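You operate a simulated robot arm through the tools that you are given. There is no shell and no other tool.

You run a simulated two-armed robot. Do the job below in one go: nothing can be reset, and whatever is moved stays where it is left.

Task
Set the air box to 6 bar, blow the can marked lot dune clean, then give it the round test.
Fine: feeler arm on; the can stays in the black dish; the others stay in the narrow tray. Set down upright: what you pick out.

Only the result counts: the job must be done as asked and must still hold three seconds after the hand-in. Knocking over, shifting, dropping, spilling or breaking anything else fails it.

Robot
Two 7-joint arms with fingered hands on one trunk that stands fixed in place. Base frame: the origin is at the foot of the trunk, x ahead of it, y to its left, z up. Readings come in m, degrees, newtons and seconds.
The left shoulder is at [0.078, 0.128, 1.205], the right one opposite. Each reaches about 1.156 m from its shoulder. Payload 5 kg a hand.
The tool frame of a hand sits at the grasp point between the pads (the TCP): z along the fingers, y along the line on which they close. The tips reach 0.037 m beyond it. The gripper opens to 0.124 m; its body begins 0.043 m behind the TCP. The gripper is a hand of 3 fingers: y runs from the thumb to the fingers, the wrist lies at [-0.021, -0.116, -0.203] in the tool frame.
Orientation is told as [roll, pitch, yaw] about the base's x, y, z axes, in that order, counted from this pose: with the fingers straight down and the wrist toward the robot, the tool's x, y and z point along [0, 1, 0], [1, 0, 0] and [0, 0, -1] of the base frame.

Tools
- The arms move only by the tool play_rows. It takes "left_deltas", "right_deltas" or both (then of equal length, played together; a hand with none holds still); each is a list of rows, each a list of 6 numbers: the turn, a rotation vector about the base's x, y, z in degrees, then the shift along the base's x, y, z in m. In form: [[rx, ry, rz, dx, dy, dz], ...]. A call has 1 to 20 rows; each row shifts and turns the commanded pose from where the row before left it. Each row takes 0.2 s and may step no farther than 0.05 m and 8.6 degrees from the row before; otherwise, the whole call is refused. A pose out of reach is approached as far as the arm can. The call stops where the force on the tool passes 70 N (or 10 N more than at its start, if that is more) or the arm is blocked; 0.2 s more then pass. In this call time passes only in rows, and 0.2 s behind the last. It gives the time, the measured TCP pose, the force on the tool (base axes), the opening and the grip force at its end, in the units of the frame above (readings bear some noise), with the torque about the TCP (base axes, N m) and any sound that the robot's microphone picked up.
- Cameras (640 x 400 px; columns grow to the right, rows downward): "scene" is now at [0.2329, 0.0341, 1.3943]; the picture's right is [0.36, -0.93, 0.00], its down [-0.35, -0.14, -0.93] and it looks along [0.86, 0.34, -0.38] (base axes); focal length 218 px, centre (320, 200). "left" rides on the left gripper at [-0.072, -0.104, -0.154] in its tool frame; the picture's right is [-0.83, -0.26, 0.49], its down [0.51, -0.72, 0.47] and it looks along [0.23, 0.64, 0.73] (tool axes); focal length 243 px, centre (320, 200). "right" rides on the right gripper at [0.072, -0.104, -0.154] in its tool frame; the picture's right is [-0.83, 0.26, -0.49], its down [-0.51, -0.72, 0.47] and it looks along [-0.23, 0.64, 0.73] (tool axes); focal length 243 px, centre (320, 200). There is no depth. A picture from a camera that has moved, and an enlarged one, comes with that camera's place and axes in the base frame and with its lens.
- grab_frame(camera): a new picture of that camera. It takes no simulated time.
- raise_lower(by): moves the trunk up (or, below 0, down) by that many m; the arms and the scene camera ride with it, the base frame stays. It gives what a move gives, with no picture.
- curl_fingers(index, middle, thumb_bend, thumb_turn, hand): sets how far each is bent, from 0 (flat) to 1 (curled in); at 0.3 the hand is open as for a grip, at 0.7 the pads meet at the TCP. One left out holds its place. A second passes; each finger stops where it meets its share of the squeeze, and holds until it gets a number again. It is the only way to open and close the hand. It gives what a move gives, with no picture; readings hold the bend of each and the force on the fingers (four entries, about 0 where the hand has none), thumb and palm. thumb_turn goes from beside the hand (0) to across from the fingers (1), as for a grip.
- aim_head(pan, tilt): turns the head with the scene camera to pan (to the left, within 80 degrees either way) and tilt (down, from -29 to 69), counted from straight ahead of the robot (the tilt from the chest, where the trunk bows). It gives what a move gives.
- close_up(camera, box): a new picture of the part [left, top, right, bottom] of that camera's present view, enlarged. It takes no simulated time.
- sign_off(): hands the job in; it is judged then, once.

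Places have to be worked out from the pictures, the camera data and where the tool is seen. Open the grippers and draw the arms clear of the work before you hand the job in, unless the task says otherwise.

The tools are called after "Call:" as name(argument=value, ...) on one line, values as JSON. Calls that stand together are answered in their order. play_rows: Moves the arms, as the interface text tells. Its arguments: {"type":"object","properties":{"left_deltas":{"type":"array"},"right_deltas":{"type":"array"}},"required":[]} The other tools are called the same way: raise_lower (by) moves the trunk up or down; curl_fingers (index, middle, thumb_bend, thumb_turn, hand) moves the fingers one by one; aim_head (pan, tilt) turns the head that bears the scene camera; grab_frame (camera) takes a picture; close_up (camera, box) takes an enlarged picture of a part of a camera's view; sign_off () hands the job in.

At the start:

```text
time: 0.0
left_eef_pos: [0.5973, 0.4708, 1.283]
left_ee_rot: [0.0, 0.1, 0.1]
left_ft_force: [0.3, -0.2, -0.6]
left_moment: [0.0, 0.0, 0.03]
left_grip_width: 0.1234
left_grasp_force: 0.1
left_shape: jaw
left_bend: [0.3, 0.3, 0.3, 0.98]
left_finger forces: [0.0, 0.0, 0.0, 0.0, 0.0, 0.0]
right_eef_pos: [0.6787, -0.1415, 1.3668]
right_ee_rot: [-0.1, 0.1, 0.0]
right_ft_force: [0.0, 0.3, 0.3]
right_moment: [0.03, 0.0, 0.01]
right_grip_width: 0.1236
right_grasp_force: 0.0
right_shape: jaw
right_bend: [0.3, 0.3, 0.3, 0.98]
right_finger forces: [0.0, 0.0, 0.1, 0.0, 0.0, 0.1]
trunk travel left (down, up): [-0.4, 0.163]
head pan, tilt (commanded): [21.3, 22.3]
```

scene: 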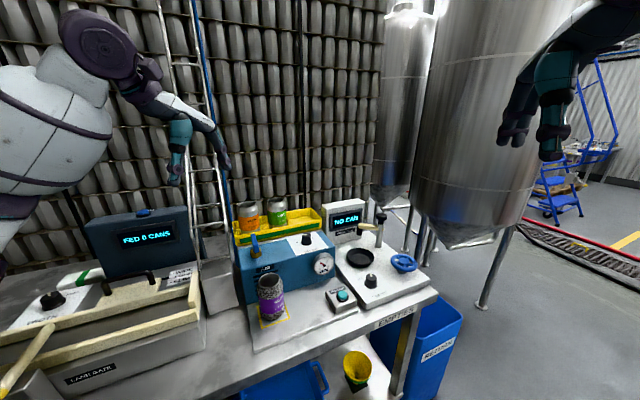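
right: 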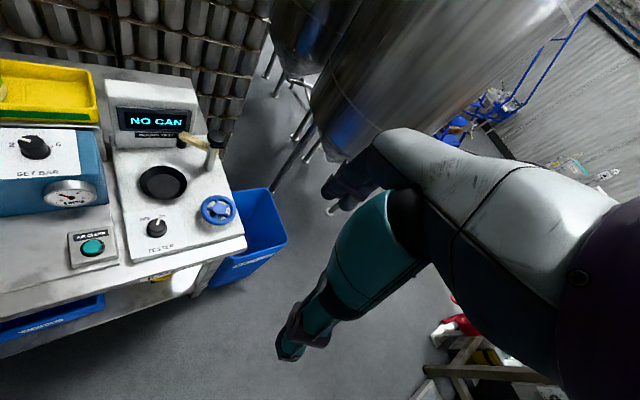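
left: 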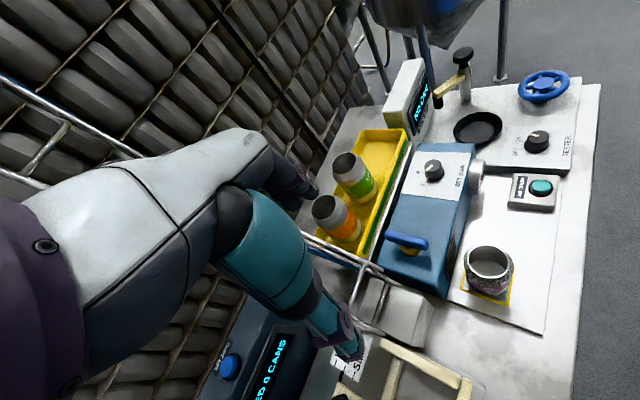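

The overview shows an air box, a tester with a black dish, a yellow tray with two cans, and a purple can on a pad. I'll enlarge the relevant parts to read labels and knobs.

Call:
close_up(camera="scene", box=[220, 180, 340, 255])

Call:
close_up(camera="scene", box=[320, 190, 440, 265])

Call:
close_up(camera="scene", box=[235, 255, 395, 355])

Call:
close_up(camera="scene", box=[320, 230, 440, 305])

Call:
close_up(camera="left", box=[300, 130, 460, 230])

Call:
close_up(camera="left", box=[400, 40, 600, 165])

Call:
close_up(camera="right", box=[0, 100, 120, 220])

Call:
close_up(camera="right", box=[100, 90, 250, 260])

```text
5.33 times, centred on (280, 218) of scene
camera zoom: at [0.2329, 0.0341, 1.3943], right [0.36, -0.93, 0.0], down [-0.35, -0.14, -0.93], along [0.86, 0.34, -0.38], focal length 1165 px, centre (533, 107)
```

zoom: 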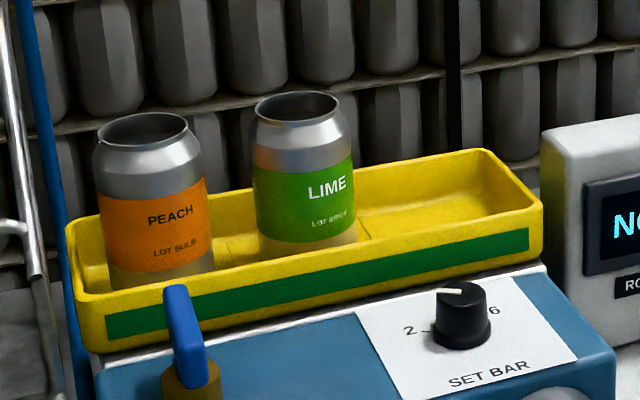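

```text
5.33 times, centred on (380, 228) of scene
camera zoom: at [0.2329, 0.0341, 1.3943], right [0.36, -0.93, 0.0], down [-0.35, -0.14, -0.93], along [0.86, 0.34, -0.38], focal length 1165 px, centre (0, 53)
```

zoom: 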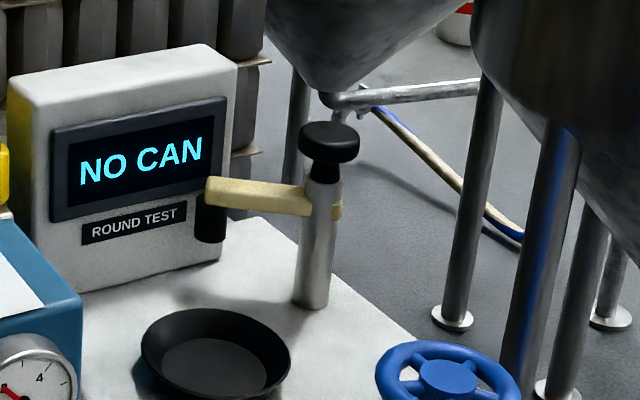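

```text
4.00 times, centred on (315, 305) of scene
camera zoom: at [0.2329, 0.0341, 1.3943], right [0.36, -0.93, 0.0], down [-0.35, -0.14, -0.93], along [0.86, 0.34, -0.38], focal length 874 px, centre (340, -220)
```

zoom: 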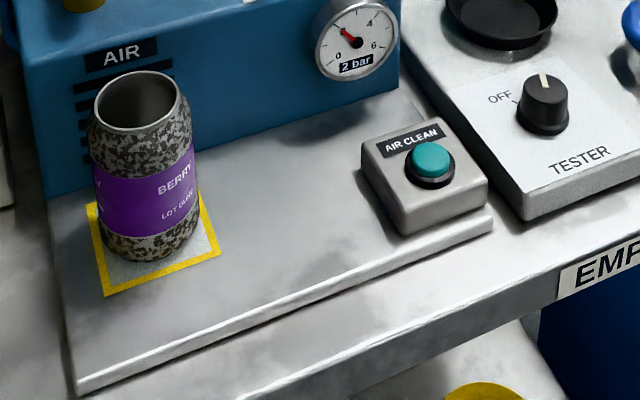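

```text
5.33 times, centred on (380, 268) of scene
camera zoom: at [0.2329, 0.0341, 1.3943], right [0.36, -0.93, 0.0], down [-0.35, -0.14, -0.93], along [0.86, 0.34, -0.38], focal length 1165 px, centre (0, -160)
```

zoom: 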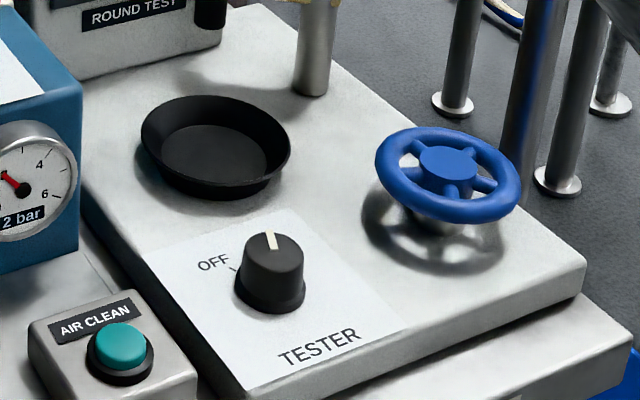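

```text
4.00 times, centred on (380, 180) of left
camera zoom: at [0.4946, 0.397, 1.4378], right [-0.26, -0.83, -0.49], down [-0.72, 0.51, -0.47], along [0.64, 0.23, -0.73], focal length 970 px, centre (80, 280)
```

zoom: 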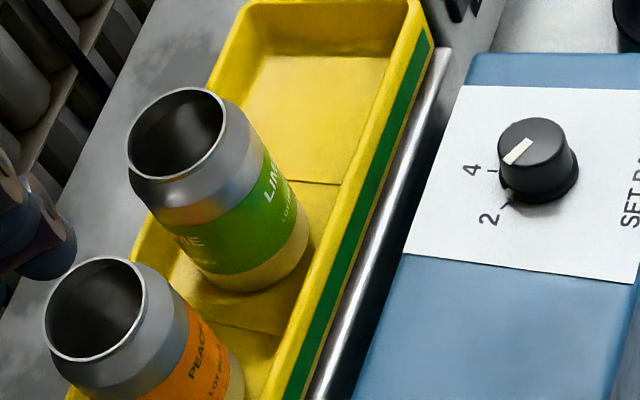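

```text
3.20 times, centred on (500, 102) of left
camera zoom: at [0.4946, 0.397, 1.4378], right [-0.26, -0.83, -0.49], down [-0.72, 0.51, -0.47], along [0.64, 0.23, -0.73], focal length 776 px, centre (-256, 512)
```

zoom: 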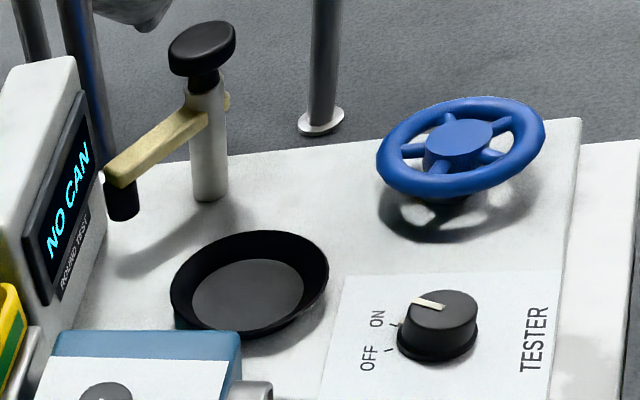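

```text
3.33 times, centred on (60, 160) of right
camera zoom: at [0.5748, -0.0676, 1.5209], right [0.26, -0.83, 0.49], down [-0.72, -0.51, -0.47], along [0.64, -0.23, -0.73], focal length 809 px, centre (1187, 333)
```

zoom: 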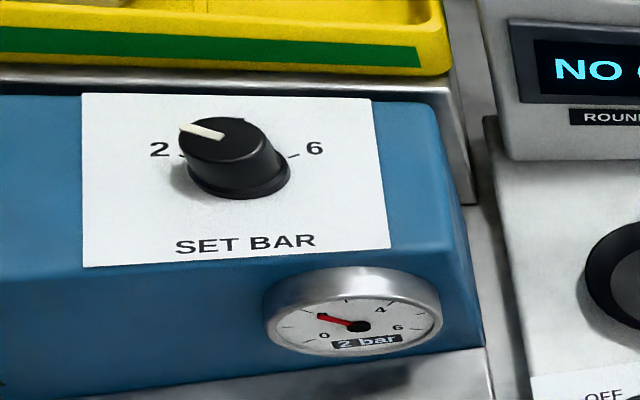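

```text
2.35 times, centred on (175, 175) of right
camera zoom: at [0.5748, -0.0676, 1.5209], right [0.26, -0.83, 0.49], down [-0.72, -0.51, -0.47], along [0.64, -0.23, -0.73], focal length 571 px, centre (661, 259)
```

zoom: 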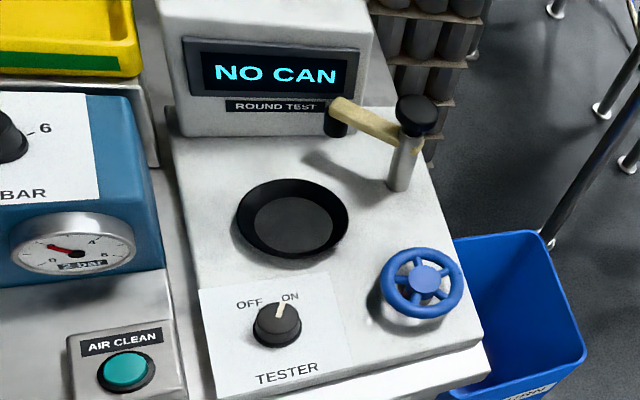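

Three cans are visible: peach (lot BULB?), lime (lot BRICK?) and the dusty berry can in the blow spot. I'll enlarge further to read the lots exactly, and the valve and the rest of the bench.

Call:
close_up(camera="scene", box=[255, 270, 295, 325])

Call:
close_up(camera="scene", box=[230, 200, 300, 235])

Call:
close_up(camera="left", box=[440, 230, 540, 310])

Call:
close_up(camera="left", box=[360, 130, 500, 300])

Call:
close_up(camera="scene", box=[0, 190, 240, 400])

Call:
close_up(camera="scene", box=[220, 230, 350, 311])

```text
7.27 times, centred on (275, 298) of scene
camera zoom: at [0.2329, 0.0341, 1.3943], right [0.36, -0.93, 0.0], down [-0.35, -0.14, -0.93], along [0.86, 0.34, -0.38], focal length 1589 px, centre (647, -509)
```

zoom: 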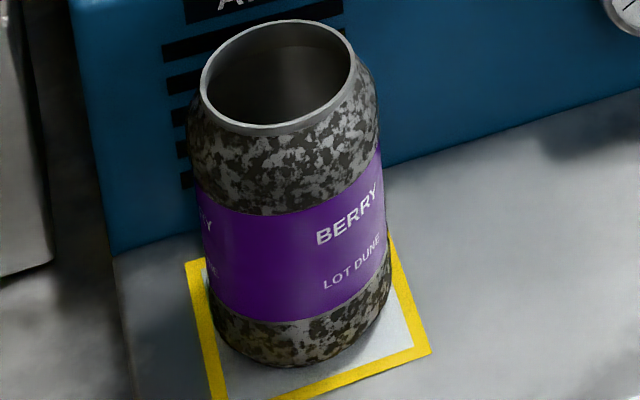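

```text
9.14 times, centred on (265, 218) of scene
camera zoom: at [0.2329, 0.0341, 1.3943], right [0.36, -0.93, 0.0], down [-0.35, -0.14, -0.93], along [0.86, 0.34, -0.38], focal length 1998 px, centre (823, 40)
```

zoom: 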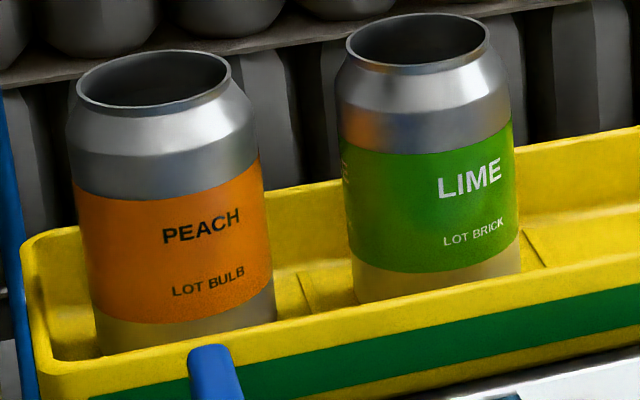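

```text
5.00 times, centred on (490, 270) of left
camera zoom: at [0.4946, 0.397, 1.4378], right [-0.26, -0.83, -0.49], down [-0.72, 0.51, -0.47], along [0.64, 0.23, -0.73], focal length 1213 px, centre (-530, -150)
```

zoom: 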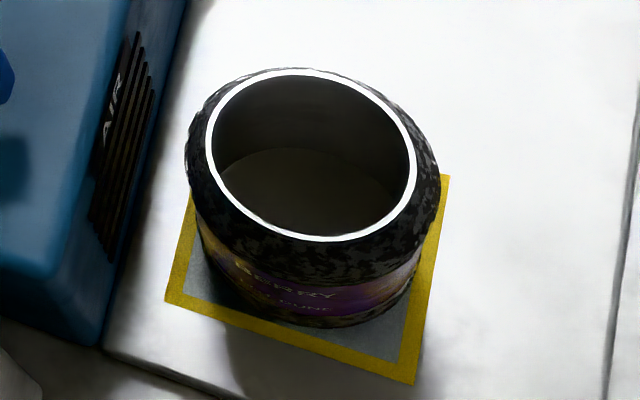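

```text
2.35 times, centred on (430, 215) of left
camera zoom: at [0.4946, 0.397, 1.4378], right [-0.26, -0.83, -0.49], down [-0.72, 0.51, -0.47], along [0.64, 0.23, -0.73], focal length 571 px, centre (61, 165)
```

zoom: 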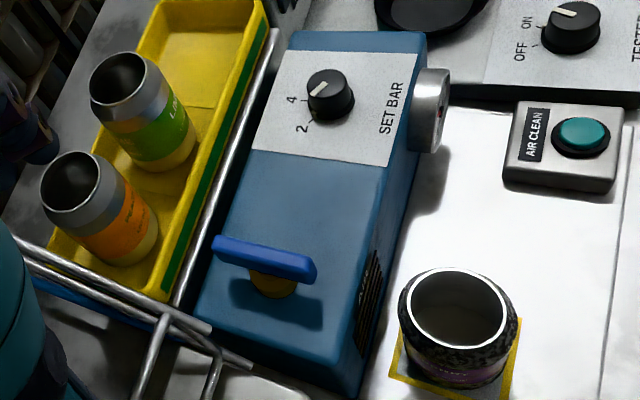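

```text
1.90 times, centred on (120, 295) of scene
camera zoom: at [0.2329, 0.0341, 1.3943], right [0.36, -0.93, 0.0], down [-0.35, -0.14, -0.93], along [0.86, 0.34, -0.38], focal length 416 px, centre (701, 19)
```

zoom: 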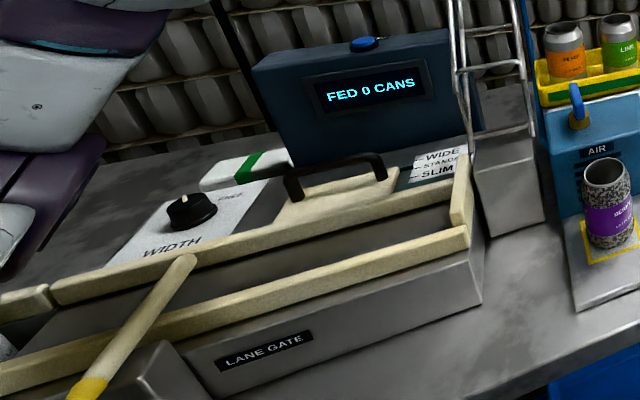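

```text
4.92 times, centred on (285, 270) of scene
camera zoom: at [0.2329, 0.0341, 1.3943], right [0.36, -0.93, 0.0], down [-0.35, -0.14, -0.93], along [0.86, 0.34, -0.38], focal length 1076 px, centre (492, -147)
```

zoom: 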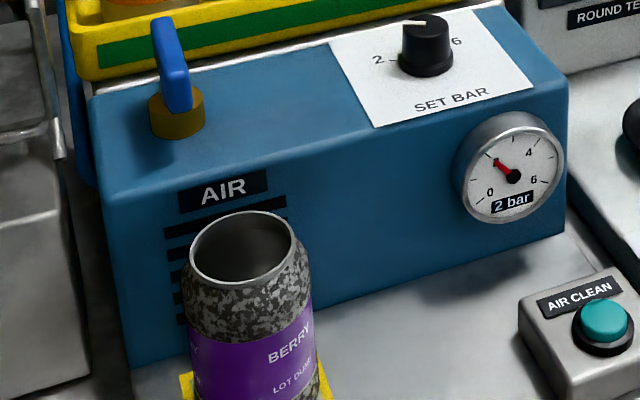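

The berry can is LOT DUNE and already stands dusty on the blow spot; the set-bar knob is near 2 (gauge reads 2 bar), and the tester seems ON. The bench looks turned about 45° from my base axes. I'll check the valve lever, the tester knob and the hands more closely.

Call:
close_up(camera="left", box=[370, 210, 450, 260])

Call:
close_up(camera="left", box=[410, 150, 480, 200])

Call:
close_up(camera="right", box=[130, 200, 190, 260])

Call:
close_up(camera="right", box=[160, 120, 250, 230])

Call:
close_up(camera="scene", box=[130, 60, 250, 200])

Call:
close_up(camera="scene", box=[480, 0, 640, 180])

```text
8.00 times, centred on (410, 235) of left
camera zoom: at [0.4946, 0.397, 1.4378], right [-0.26, -0.83, -0.49], down [-0.72, 0.51, -0.47], along [0.64, 0.23, -0.73], focal length 1941 px, centre (-400, -80)
```

zoom: 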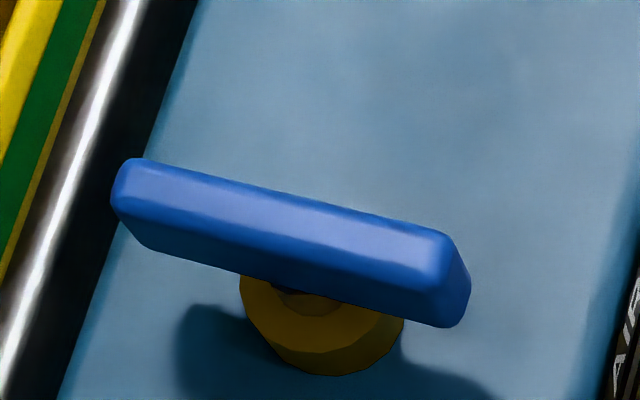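

```text
8.00 times, centred on (445, 175) of left
camera zoom: at [0.4946, 0.397, 1.4378], right [-0.26, -0.83, -0.49], down [-0.72, 0.51, -0.47], along [0.64, 0.23, -0.73], focal length 1941 px, centre (-680, 400)
```

zoom: 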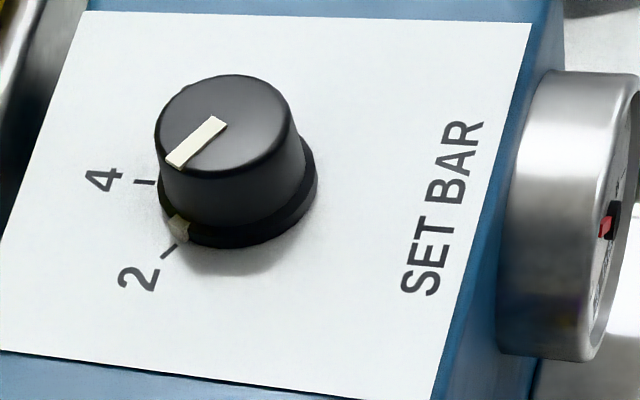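

```text
6.67 times, centred on (160, 230) of right
camera zoom: at [0.5748, -0.0676, 1.5209], right [0.26, -0.83, 0.49], down [-0.72, -0.51, -0.47], along [0.64, -0.23, -0.73], focal length 1618 px, centre (1387, 0)
```

zoom: 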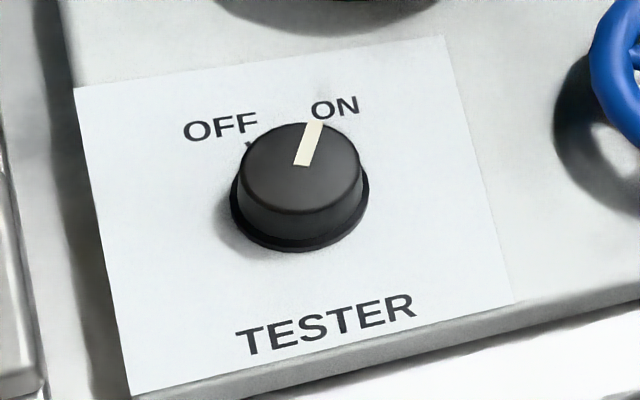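

```text
3.64 times, centred on (205, 175) of right
camera zoom: at [0.5748, -0.0676, 1.5209], right [0.26, -0.83, 0.49], down [-0.72, -0.51, -0.47], along [0.64, -0.23, -0.73], focal length 882 px, centre (738, 291)
```

zoom: 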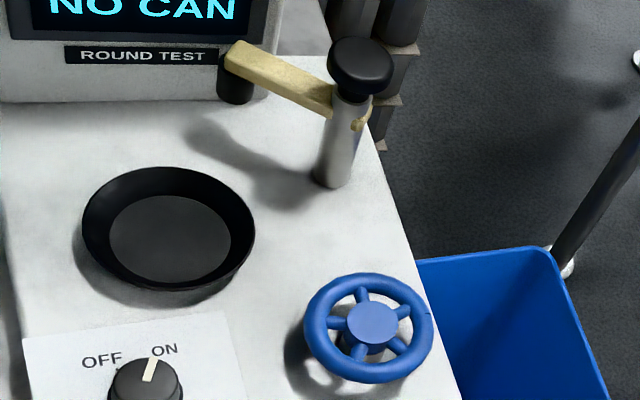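

```text
2.86 times, centred on (190, 130) of scene
camera zoom: at [0.2329, 0.0341, 1.3943], right [0.36, -0.93, 0.0], down [-0.35, -0.14, -0.93], along [0.86, 0.34, -0.38], focal length 624 px, centre (691, 400)
```

zoom: 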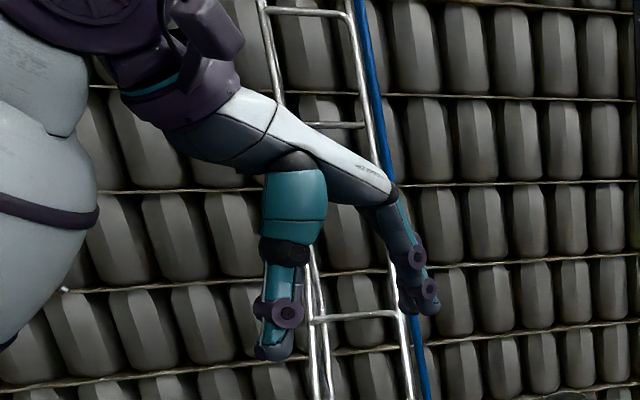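

```text
2.22 times, centred on (560, 90) of scene
camera zoom: at [0.2329, 0.0341, 1.3943], right [0.36, -0.93, 0.0], down [-0.35, -0.14, -0.93], along [0.86, 0.34, -0.38], focal length 486 px, centre (-213, 444)
```

zoom: 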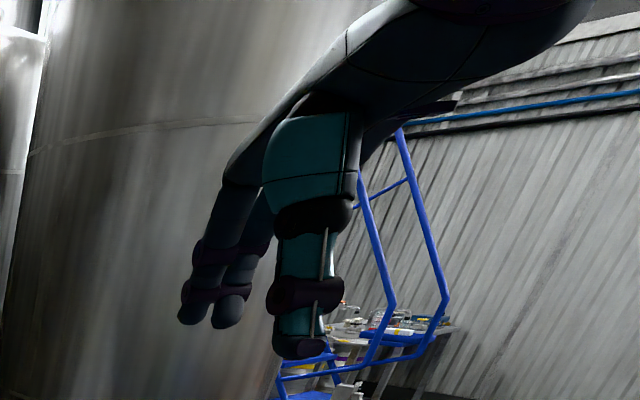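

The readings look consistent: bar knob at about (0.781, 0.291), top z≈1.03; can at (0.598, 0.317); dish at (0.884, 0.135); button at (0.695, 0.143). First I bring the right hand above the bar knob, yawing it 30° on the way.

Call:
play_rows(right_deltas=[[0, 0, 3, 0.0102, 0.0433, -0.0157], [0, 0, 3, 0.0102, 0.0433, -0.0157], [0, 0, 3, 0.0102, 0.0433, -0.0157], [0, 0, 3, 0.0102, 0.0433, -0.0157], [0, 0, 3, 0.0102, 0.0433, -0.0157], [0, 0, 3, 0.0102, 0.0433, -0.0157], [0, 0, 3, 0.0102, 0.0433, -0.0157], [0, 0, 3, 0.0102, 0.0433, -0.0157], [0, 0, 3, 0.0102, 0.0433, -0.0157], [0, 0, 3, 0.0102, 0.0433, -0.0157]])

Call:
grab_frame(camera="right")

Call:
grab_frame(camera="left")

Call:
grab_frame(camera="scene")

```text
time: 2.2
left_eef_pos: [0.5978, 0.4726, 1.282]
left_ee_rot: [-0.1, -0.1, 0.0]
left_ft_force: [-0.8, 0.5, -0.4]
left_moment: [-0.04, 0.02, 0.02]
left_grip_width: 0.1237
left_grasp_force: 0.0
left_shape: jaw
left_bend: [0.3, 0.3, 0.3, 0.98]
left_finger forces: [0.0, 0.0, 0.0, 0.0, 0.1, 0.0]
right_eef_pos: [0.779, 0.2957, 1.2047]
right_ee_rot: [-0.1, 0.0, 30.0]
right_ft_force: [0.7, 0.5, -0.6]
right_moment: [-0.04, -0.01, 0.03]
right_grip_width: 0.1238
right_grasp_force: 0.0
right_shape: jaw
right_bend: [0.3, 0.3, 0.3, 0.98]
right_finger forces: [0.0, 0.1, 0.0, 0.0, 0.1, 0.0]
trunk travel left (down, up): [-0.4, 0.163]
head pan, tilt (commanded): [21.3, 22.3]
```

```text
taken
camera right: at [0.6525, 0.3072, 1.3588], right [0.64, -0.59, 0.49], down [-0.37, -0.8, -0.47], along [0.67, 0.12, -0.73], focal length 243 px, centre (320, 200)
```

right: 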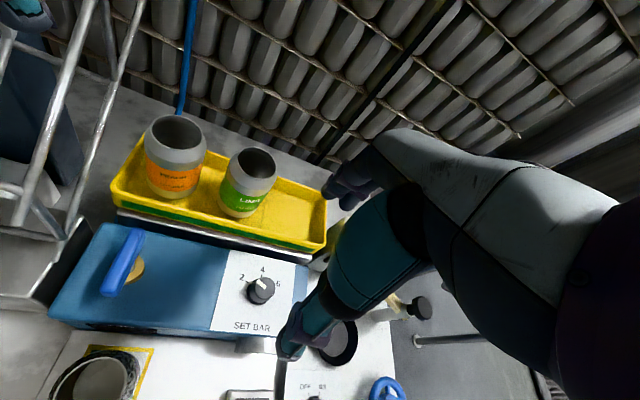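

```text
taken
camera left: at [0.4955, 0.3995, 1.4366], right [-0.26, -0.83, -0.49], down [-0.72, 0.51, -0.47], along [0.64, 0.23, -0.73], focal length 243 px, centre (320, 200)
```

left: 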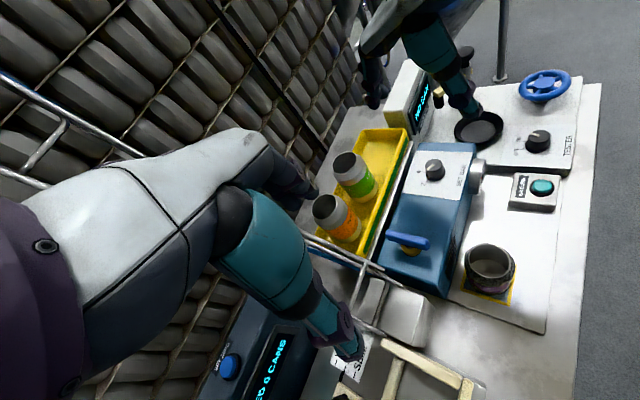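

```text
taken
camera scene: at [0.2336, 0.0365, 1.3941], right [0.36, -0.93, 0.0], down [-0.35, -0.14, -0.93], along [0.86, 0.33, -0.38], focal length 218 px, centre (320, 200)
```

scene: 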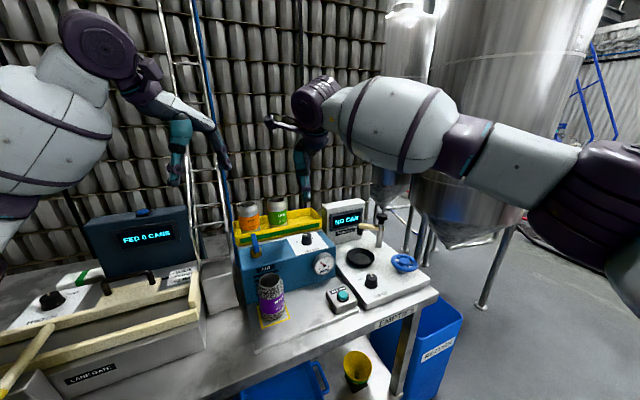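

The right hand is above the air box; the knob shows near where I predicted. I zoom from this camera to refine its place and read the ticks.

Call:
close_up(camera="right", box=[210, 245, 330, 345])

Call:
close_up(camera="left", box=[400, 140, 500, 205])

Call:
close_up(camera="scene", box=[260, 140, 350, 290])

```text
4.00 times, centred on (270, 295) of right
camera zoom: at [0.6525, 0.3072, 1.3588], right [0.64, -0.59, 0.49], down [-0.37, -0.8, -0.47], along [0.67, 0.12, -0.73], focal length 970 px, centre (520, -180)
```

zoom: 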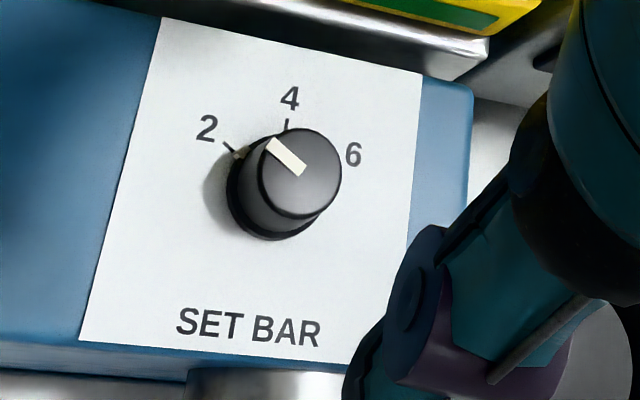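

```text
6.15 times, centred on (450, 172) of left
camera zoom: at [0.4955, 0.3995, 1.4366], right [-0.26, -0.83, -0.49], down [-0.72, 0.51, -0.47], along [0.64, 0.23, -0.73], focal length 1493 px, centre (-480, 369)
```

zoom: 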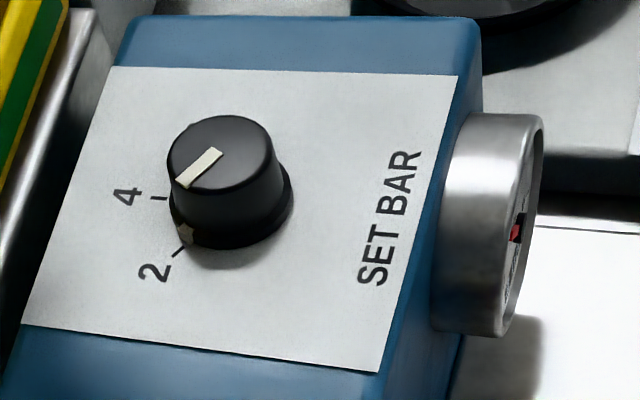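

```text
2.67 times, centred on (305, 215) of scene
camera zoom: at [0.2336, 0.0365, 1.3941], right [0.36, -0.93, 0.0], down [-0.35, -0.14, -0.93], along [0.86, 0.33, -0.38], focal length 583 px, centre (360, 160)
```

zoom: 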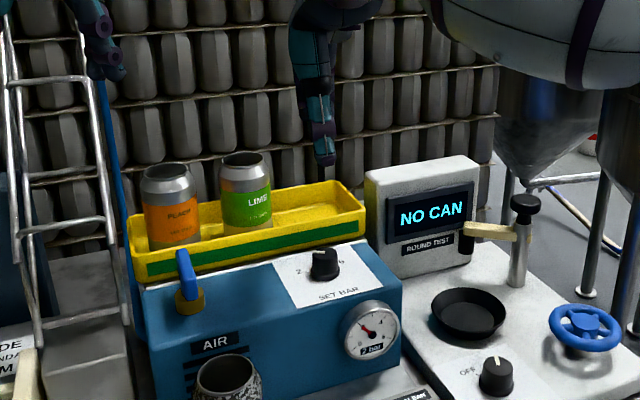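

Knob refined to about (0.779, 0.294), top ≈1.035; the marks 2/4/6 are about 60° apart, so I need roughly 120° clockwise. The tray edge right behind the box suits a hand closing along the box, so the left arm fits better: I withdraw the right hand and bring the left above the knob.

Call:
play_rows(right_deltas=[[0, 0, 0, -0.007, -0.043, 0.006], [0, 0, 0, -0.007, -0.043, 0.006], [0, 0, 0, -0.007, -0.043, 0.006], [0, 0, 0, -0.007, -0.043, 0.006], [0, 0, 0, -0.007, -0.043, 0.006], [0, 0, 0, -0.007, -0.043, 0.006], [0, 0, 0, -0.007, -0.043, 0.006], [0, 0, 0, -0.007, -0.043, 0.006], [0, 0, 0, 0, 0, 0], [0, 0, 0, 0, 0, 0], [0, 0, 0, 0, 0, 0], [0, 0, 0, 0, 0, 0]], left_deltas=[[0, 0, 0, 0, 0, 0], [0, 0, 0, 0, 0, 0], [0, 0, 0, 0, 0, 0], [0, 0, 0, 0, 0, 0], [0, 0, 0, 0, 0, 0], [0, 0, 0, 0, 0, 0], [0, 0, -2.5, 0.0302, -0.0298, -0.005], [0, 0, -2.5, 0.0302, -0.0298, -0.005], [0, 0, -2.5, 0.0302, -0.0298, -0.005], [0, 0, -2.5, 0.0302, -0.0298, -0.005], [0, 0, -2.5, 0.0302, -0.0298, -0.005], [0, 0, -2.5, 0.0302, -0.0298, -0.005]])

Call:
grab_frame(camera="left")

Call:
grab_frame(camera="scene")

Call:
grab_frame(camera="right")

```text
time: 4.8
left_eef_pos: [0.7797, 0.2896, 1.2496]
left_ee_rot: [0.0, 0.1, -15.0]
left_ft_force: [0.9, 0.3, -0.1]
left_moment: [0.02, 0.04, 0.05]
left_grip_width: 0.1236
left_grasp_force: 0.0
left_shape: jaw
left_bend: [0.3, 0.3, 0.3, 0.98]
left_finger forces: [0.0, 0.1, 0.1, 0.0, 0.1, 0.0]
right_eef_pos: [0.7232, -0.0509, 1.2593]
right_ee_rot: [0.1, 0.0, 30.0]
right_ft_force: [0.3, -1.6, 0.1]
right_moment: [0.07, 0.02, 0.01]
right_grip_width: 0.1238
right_grasp_force: 0.0
right_shape: jaw
right_bend: [0.3, 0.3, 0.3, 0.98]
right_finger forces: [0.0, 0.1, 0.1, 0.0, 0.0, 0.1]
trunk travel left (down, up): [-0.4, 0.163]
head pan, tilt (commanded): [21.3, 22.3]
```

```text
taken
camera left: at [0.6612, 0.2472, 1.4044], right [-0.47, -0.73, -0.49], down [-0.57, 0.68, -0.47], along [0.68, 0.06, -0.73], focal length 243 px, centre (320, 200)
```

left: 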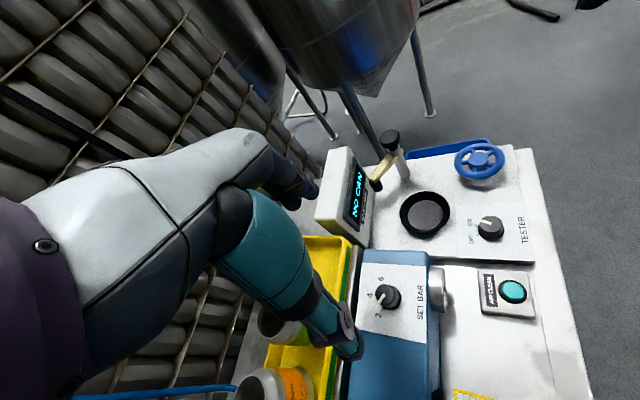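

```text
taken
camera scene: at [0.2346, 0.0332, 1.394], right [0.36, -0.93, 0.0], down [-0.35, -0.14, -0.93], along [0.86, 0.34, -0.38], focal length 218 px, centre (320, 200)
```

scene: 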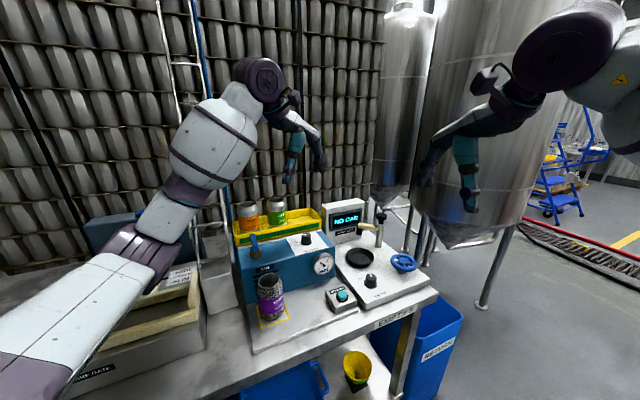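

```text
taken
camera right: at [0.5969, -0.0407, 1.4135], right [0.64, -0.59, 0.49], down [-0.37, -0.8, -0.47], along [0.67, 0.12, -0.73], focal length 243 px, centre (320, 200)
```

right: 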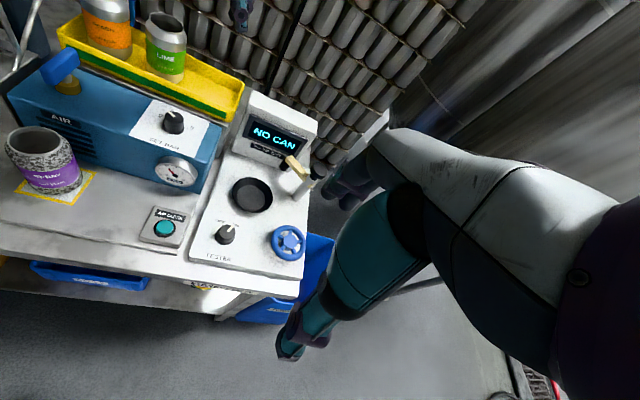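

The left hand hovers above the knob. I'll pre-close the fingers to roughly half opening and zoom to refine the knob position.

Call:
curl_fingers(hand="left", index=0.5, middle=0.5, thumb_bend=0.5)

Call:
close_up(camera="left", box=[290, 240, 450, 340])

Call:
close_up(camera="scene", box=[255, 90, 345, 260])

Call:
close_up(camera="right", box=[120, 80, 220, 200])

```text
time: 5.8
left_eef_pos: [0.7796, 0.2914, 1.2506]
left_ee_rot: [0.0, 0.0, -15.0]
left_ft_force: [0.6, 0.6, -0.2]
left_moment: [-0.02, -0.03, 0.0]
left_grip_width: 0.0683
left_grasp_force: 0.0
left_shape: fingers
left_bend: [0.5, 0.5, 0.5, 0.98]
left_finger forces: [0.0, 0.1, 0.0, 0.0, 0.1, 0.0]
right_eef_pos: [0.7215, -0.0507, 1.2601]
right_ee_rot: [0.0, 0.0, 30.0]
right_ft_force: [0.4, 0.2, 0.0]
right_moment: [0.01, -0.02, -0.03]
right_grip_width: 0.1236
right_grasp_force: 0.0
right_shape: jaw
right_bend: [0.3, 0.3, 0.3, 0.98]
right_finger forces: [0.0, 0.1, 0.0, 0.0, 0.0, 0.0]
trunk travel left (down, up): [-0.4, 0.163]
head pan, tilt (commanded): [21.3, 22.3]
```

```text
4.00 times, centred on (370, 290) of left
camera zoom: at [0.6593, 0.2483, 1.4051], right [-0.47, -0.73, -0.49], down [-0.57, 0.68, -0.47], along [0.68, 0.06, -0.73], focal length 970 px, centre (120, -160)
```

zoom: 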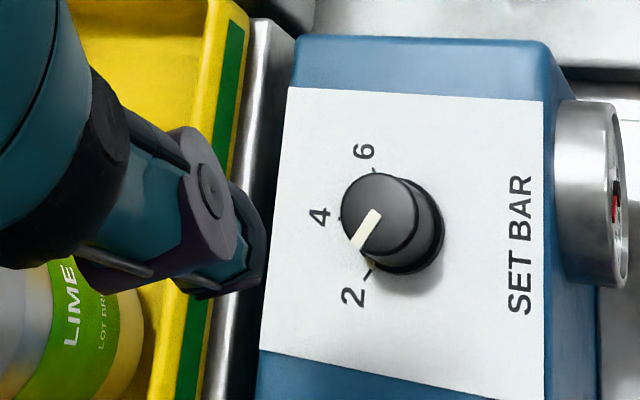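

```text
2.35 times, centred on (300, 175) of scene
camera zoom: at [0.2331, 0.034, 1.3943], right [0.36, -0.93, 0.0], down [-0.35, -0.14, -0.93], along [0.86, 0.34, -0.38], focal length 514 px, centre (367, 259)
```

zoom: 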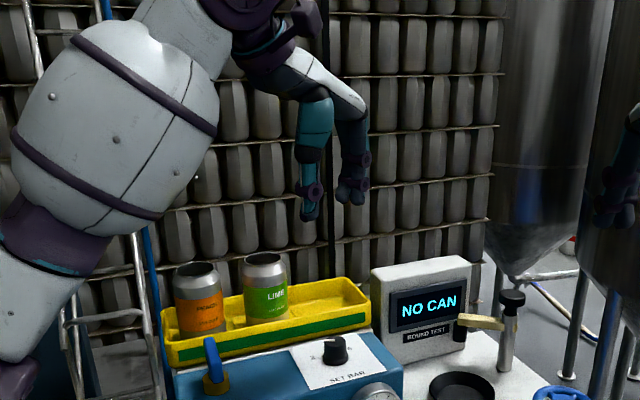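

```text
3.33 times, centred on (170, 140) of right
camera zoom: at [0.5951, -0.0399, 1.4145], right [0.64, -0.59, 0.49], down [-0.37, -0.8, -0.47], along [0.67, 0.12, -0.73], focal length 809 px, centre (820, 400)
```

zoom: 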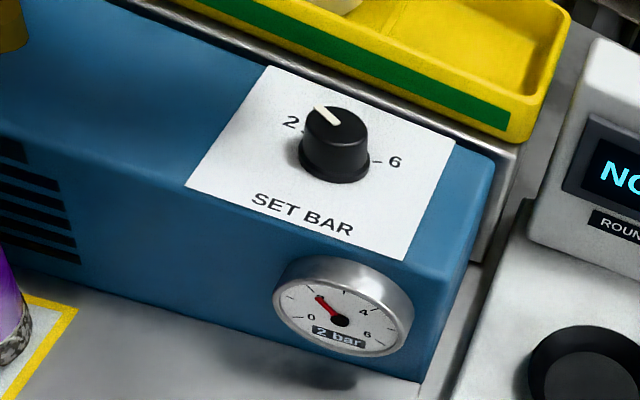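

Half opening is 0.068 m, and the knob centre works out at (0.779, 0.292) with the TCP right over it. I lower to just above gripping height and look.

Call:
play_rows(left_deltas=[[0, 0, 0, 0, 0, -0.045], [0, 0, 0, 0, 0, -0.045], [0, 0, 0, 0, 0, -0.045], [0, 0, 0, 0, 0, -0.035], [0, 0, 0, 0, 0, -0.015]])

Call:
grab_frame(camera="left")

Call:
close_up(camera="right", box=[100, 30, 260, 200])

Call:
close_up(camera="scene", box=[255, 180, 345, 270])

```text
time: 7.2
left_eef_pos: [0.7895, 0.2786, 1.171]
left_ee_rot: [3.3, -7.5, -14.7]
left_ft_force: [0.3, -0.1, 0.1]
left_moment: [0.01, 0.04, -0.01]
left_grip_width: 0.0682
left_grasp_force: 0.1
left_shape: fingers
left_bend: [0.5, 0.5, 0.5, 0.98]
left_finger forces: [0.0, 0.0, 0.1, 0.0, 0.0, 0.0]
right_eef_pos: [0.7197, -0.0713, 1.259]
right_ee_rot: [0.8, -0.5, 30.0]
right_ft_force: [-0.4, -0.1, 0.7]
right_moment: [-0.02, -0.05, 0.0]
right_grip_width: 0.1238
right_grasp_force: 0.0
right_shape: jaw
right_bend: [0.3, 0.3, 0.3, 0.98]
right_finger forces: [0.0, 0.0, 0.1, 0.1, 0.1, 0.0]
trunk travel left (down, up): [-0.4, 0.163]
head pan, tilt (commanded): [21.3, 22.3]
stopped in row 5 (left hand): the arm was blocked; the commanded pose is now the measured one
```

```text
taken
camera left: at [0.6513, 0.2316, 1.3063], right [-0.39, -0.73, -0.57], down [-0.5, 0.68, -0.53], along [0.77, 0.08, -0.63], focal length 243 px, centre (320, 200)
```

left: 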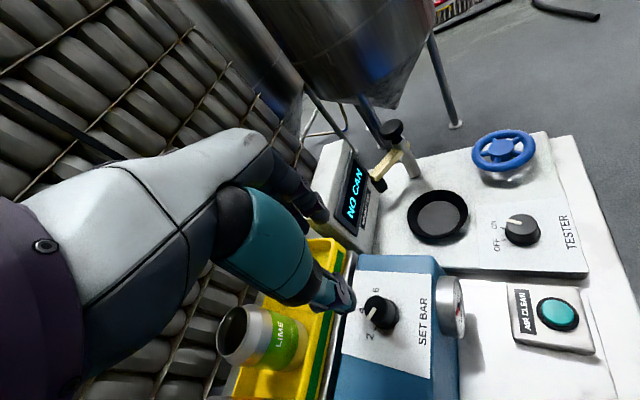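

```text
2.35 times, centred on (180, 115) of right
camera zoom: at [0.5931, -0.062, 1.4127], right [0.64, -0.6, 0.48], down [-0.37, -0.79, -0.49], along [0.67, 0.13, -0.73], focal length 571 px, centre (649, 400)
```

zoom: 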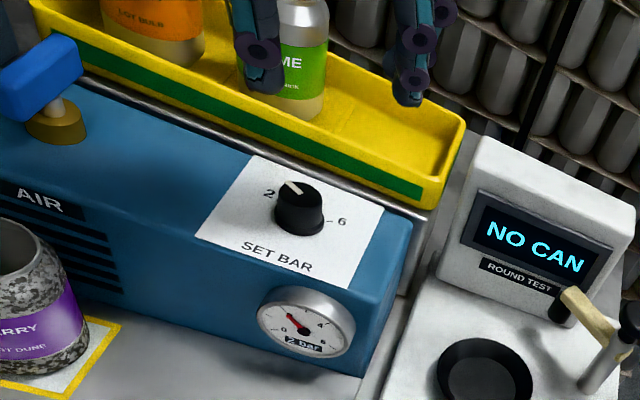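

```text
4.44 times, centred on (300, 225) of scene
camera zoom: at [0.2313, 0.0119, 1.3936], right [0.36, -0.93, -0.01], down [-0.35, -0.12, -0.93], along [0.86, 0.34, -0.37], focal length 971 px, centre (409, 89)
```

zoom: 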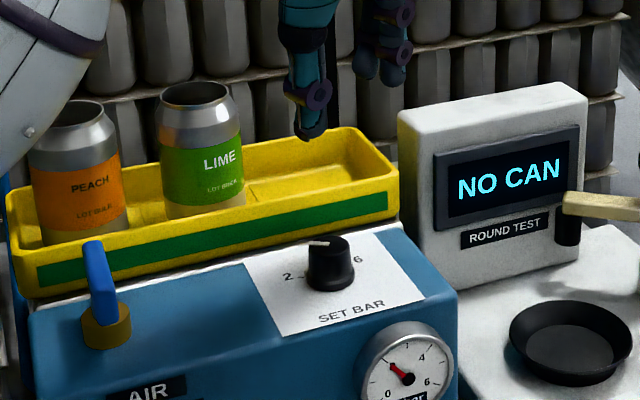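

The left arm got blocked at z≈1.17 and the trunk was nudged, so some part of the arm (probably the elbow) touches something. I look at the whole scene before moving.

Call:
grab_frame(camera="scene")

Call:
close_up(camera="scene", box=[0, 150, 320, 400])

Call:
grab_frame(camera="right")

```text
taken
camera scene: at [0.2313, 0.0119, 1.3936], right [0.36, -0.93, -0.01], down [-0.35, -0.12, -0.93], along [0.86, 0.34, -0.37], focal length 218 px, centre (320, 200)
```

scene: 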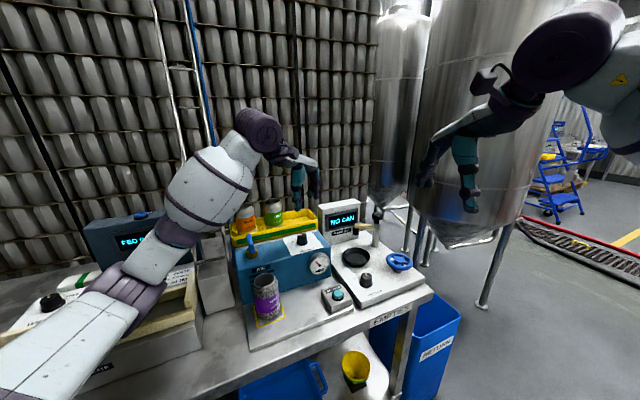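

```text
1.60 times, centred on (160, 275) of scene
camera zoom: at [0.2313, 0.0119, 1.3936], right [0.36, -0.93, -0.01], down [-0.35, -0.12, -0.93], along [0.86, 0.34, -0.37], focal length 350 px, centre (576, 80)
```

zoom: 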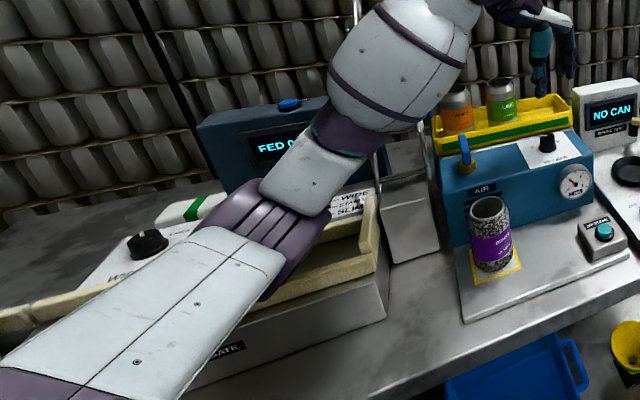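

```text
taken
camera right: at [0.5931, -0.062, 1.4127], right [0.64, -0.6, 0.48], down [-0.37, -0.79, -0.49], along [0.67, 0.13, -0.73], focal length 243 px, centre (320, 200)
```

right: 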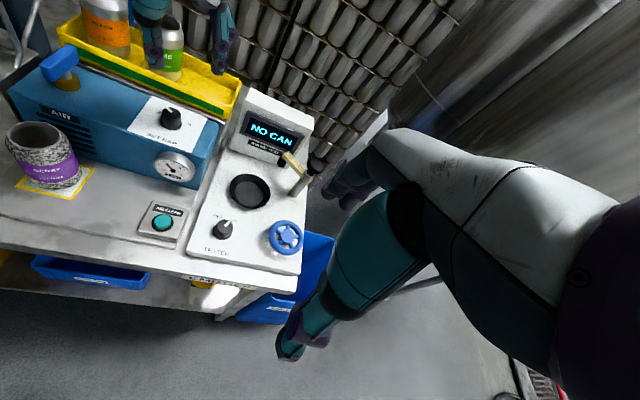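

The left forearm seems to be resting on the box/frame at the left; nothing looks displaced. I back the hand straight up and level it, then raise the trunk so the arms come in from higher.

Call:
play_rows(left_deltas=[[-1.1, 2.5, 0, -0.003, 0.004, 0.03], [-1.1, 2.5, 0, -0.003, 0.004, 0.03], [-1.1, 2.5, -0.3, -0.003, 0.004, 0.03], [0, 0, 0, 0, 0, 0]])

Call:
grab_frame(camera="scene")

```text
time: 8.2
left_eef_pos: [0.7846, 0.3154, 1.2417]
left_ee_rot: [-3.1, 0.0, -14.5]
left_ft_force: [0.8, 0.3, -0.4]
left_moment: [-0.04, 0.03, -0.01]
left_grip_width: 0.068
left_grasp_force: 0.1
left_shape: fingers
left_bend: [0.5, 0.5, 0.5, 0.98]
left_finger forces: [0.0, 0.0, 0.0, 0.1, 0.0, 0.0]
right_eef_pos: [0.7241, -0.0474, 1.259]
right_ee_rot: [-0.1, 0.3, 30.1]
right_ft_force: [0.7, -0.2, -1.0]
right_moment: [-0.03, 0.02, 0.0]
right_grip_width: 0.1238
right_grasp_force: 0.0
right_shape: jaw
right_bend: [0.3, 0.3, 0.3, 0.98]
right_finger forces: [0.0, 0.0, 0.0, 0.0, 0.0, 0.0]
trunk travel left (down, up): [-0.4, 0.163]
head pan, tilt (commanded): [21.3, 22.3]
```

```text
taken
camera scene: at [0.2356, 0.0375, 1.3935], right [0.36, -0.93, 0.0], down [-0.35, -0.14, -0.92], along [0.86, 0.33, -0.38], focal length 218 px, centre (320, 200)
```

scene: 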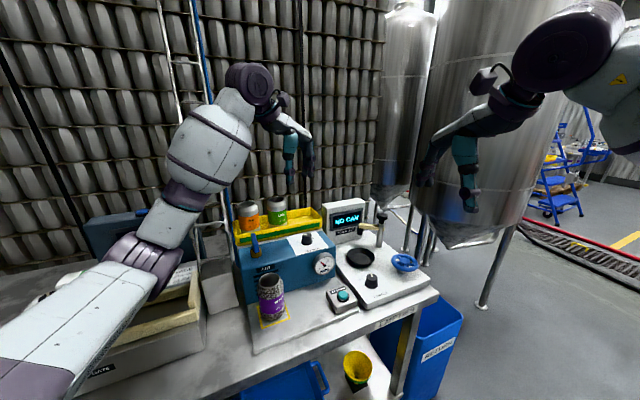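

The trunk sprang back and nothing on the bench appears shifted. I raise the trunk by 0.15 m so both shoulders and elbows sit higher.

Call:
raise_lower(by=0.15)

Call:
aim_head(pan=21.3, tilt=32)

Call:
grab_frame(camera="scene")

Call:
grab_frame(camera="right")

```text
time: 9.9
left_eef_pos: [0.7832, 0.3107, 1.3895]
left_ee_rot: [-2.9, 0.0, -14.4]
left_ft_force: [0.5, -0.6, -0.8]
left_moment: [0.01, 0.03, 0.03]
left_grip_width: 0.0681
left_grasp_force: 0.2
left_shape: fingers
left_bend: [0.5, 0.5, 0.5, 0.98]
left_finger forces: [0.0, 0.0, 0.0, 0.0, 0.0, 0.1]
right_eef_pos: [0.7227, -0.0501, 1.4064]
right_ee_rot: [0.2, 0.2, 30.0]
right_ft_force: [0.4, 0.5, 0.2]
right_moment: [0.0, 0.01, 0.0]
right_grip_width: 0.1236
right_grasp_force: 0.1
right_shape: jaw
right_bend: [0.3, 0.3, 0.3, 0.98]
right_finger forces: [0.0, 0.0, 0.1, 0.0, 0.0, 0.0]
trunk travel left (down, up): [-0.55, 0.013]
head pan, tilt (commanded): [21.3, 22.3]
```

```text
time: 10.7
left_eef_pos: [0.7836, 0.3098, 1.3926]
left_ee_rot: [-3.0, -0.1, -14.5]
left_ft_force: [0.1, -0.3, 0.2]
left_moment: [-0.01, 0.01, 0.02]
left_grip_width: 0.0682
left_grasp_force: 0.0
left_shape: fingers
left_bend: [0.5, 0.5, 0.5, 0.98]
left_finger forces: [0.0, 0.0, 0.0, 0.0, 0.1, 0.1]
right_eef_pos: [0.7225, -0.0507, 1.4092]
right_ee_rot: [0.0, 0.1, 30.0]
right_ft_force: [-0.3, 0.3, 0.7]
right_moment: [-0.02, 0.05, 0.01]
right_grip_width: 0.1237
right_grasp_force: 0.1
right_shape: jaw
right_bend: [0.3, 0.3, 0.3, 0.98]
right_finger forces: [0.0, 0.0, 0.0, 0.0, 0.1, 0.0]
trunk travel left (down, up): [-0.55, 0.013]
head pan, tilt (commanded): [21.3, 32.0]
```

```text
taken
camera scene: at [0.1312, 0.0329, 1.5578], right [0.36, -0.93, 0.0], down [-0.49, -0.19, -0.85], along [0.79, 0.31, -0.53], focal length 218 px, centre (320, 200)
```

scene: 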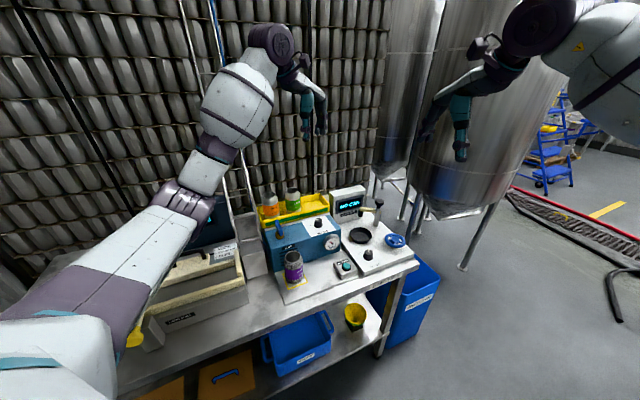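

```text
taken
camera right: at [0.5966, -0.0397, 1.5636], right [0.64, -0.59, 0.49], down [-0.37, -0.8, -0.47], along [0.67, 0.12, -0.73], focal length 243 px, centre (320, 200)
```

right: 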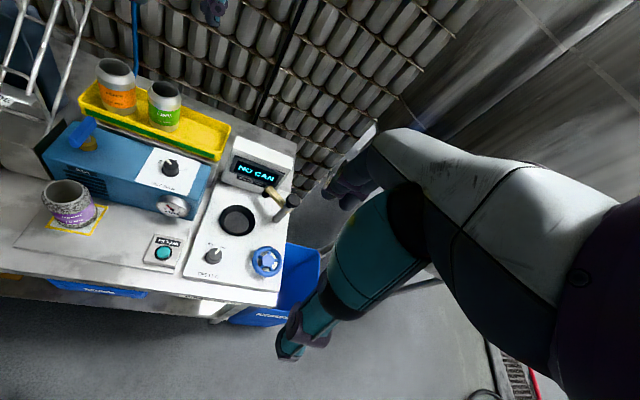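

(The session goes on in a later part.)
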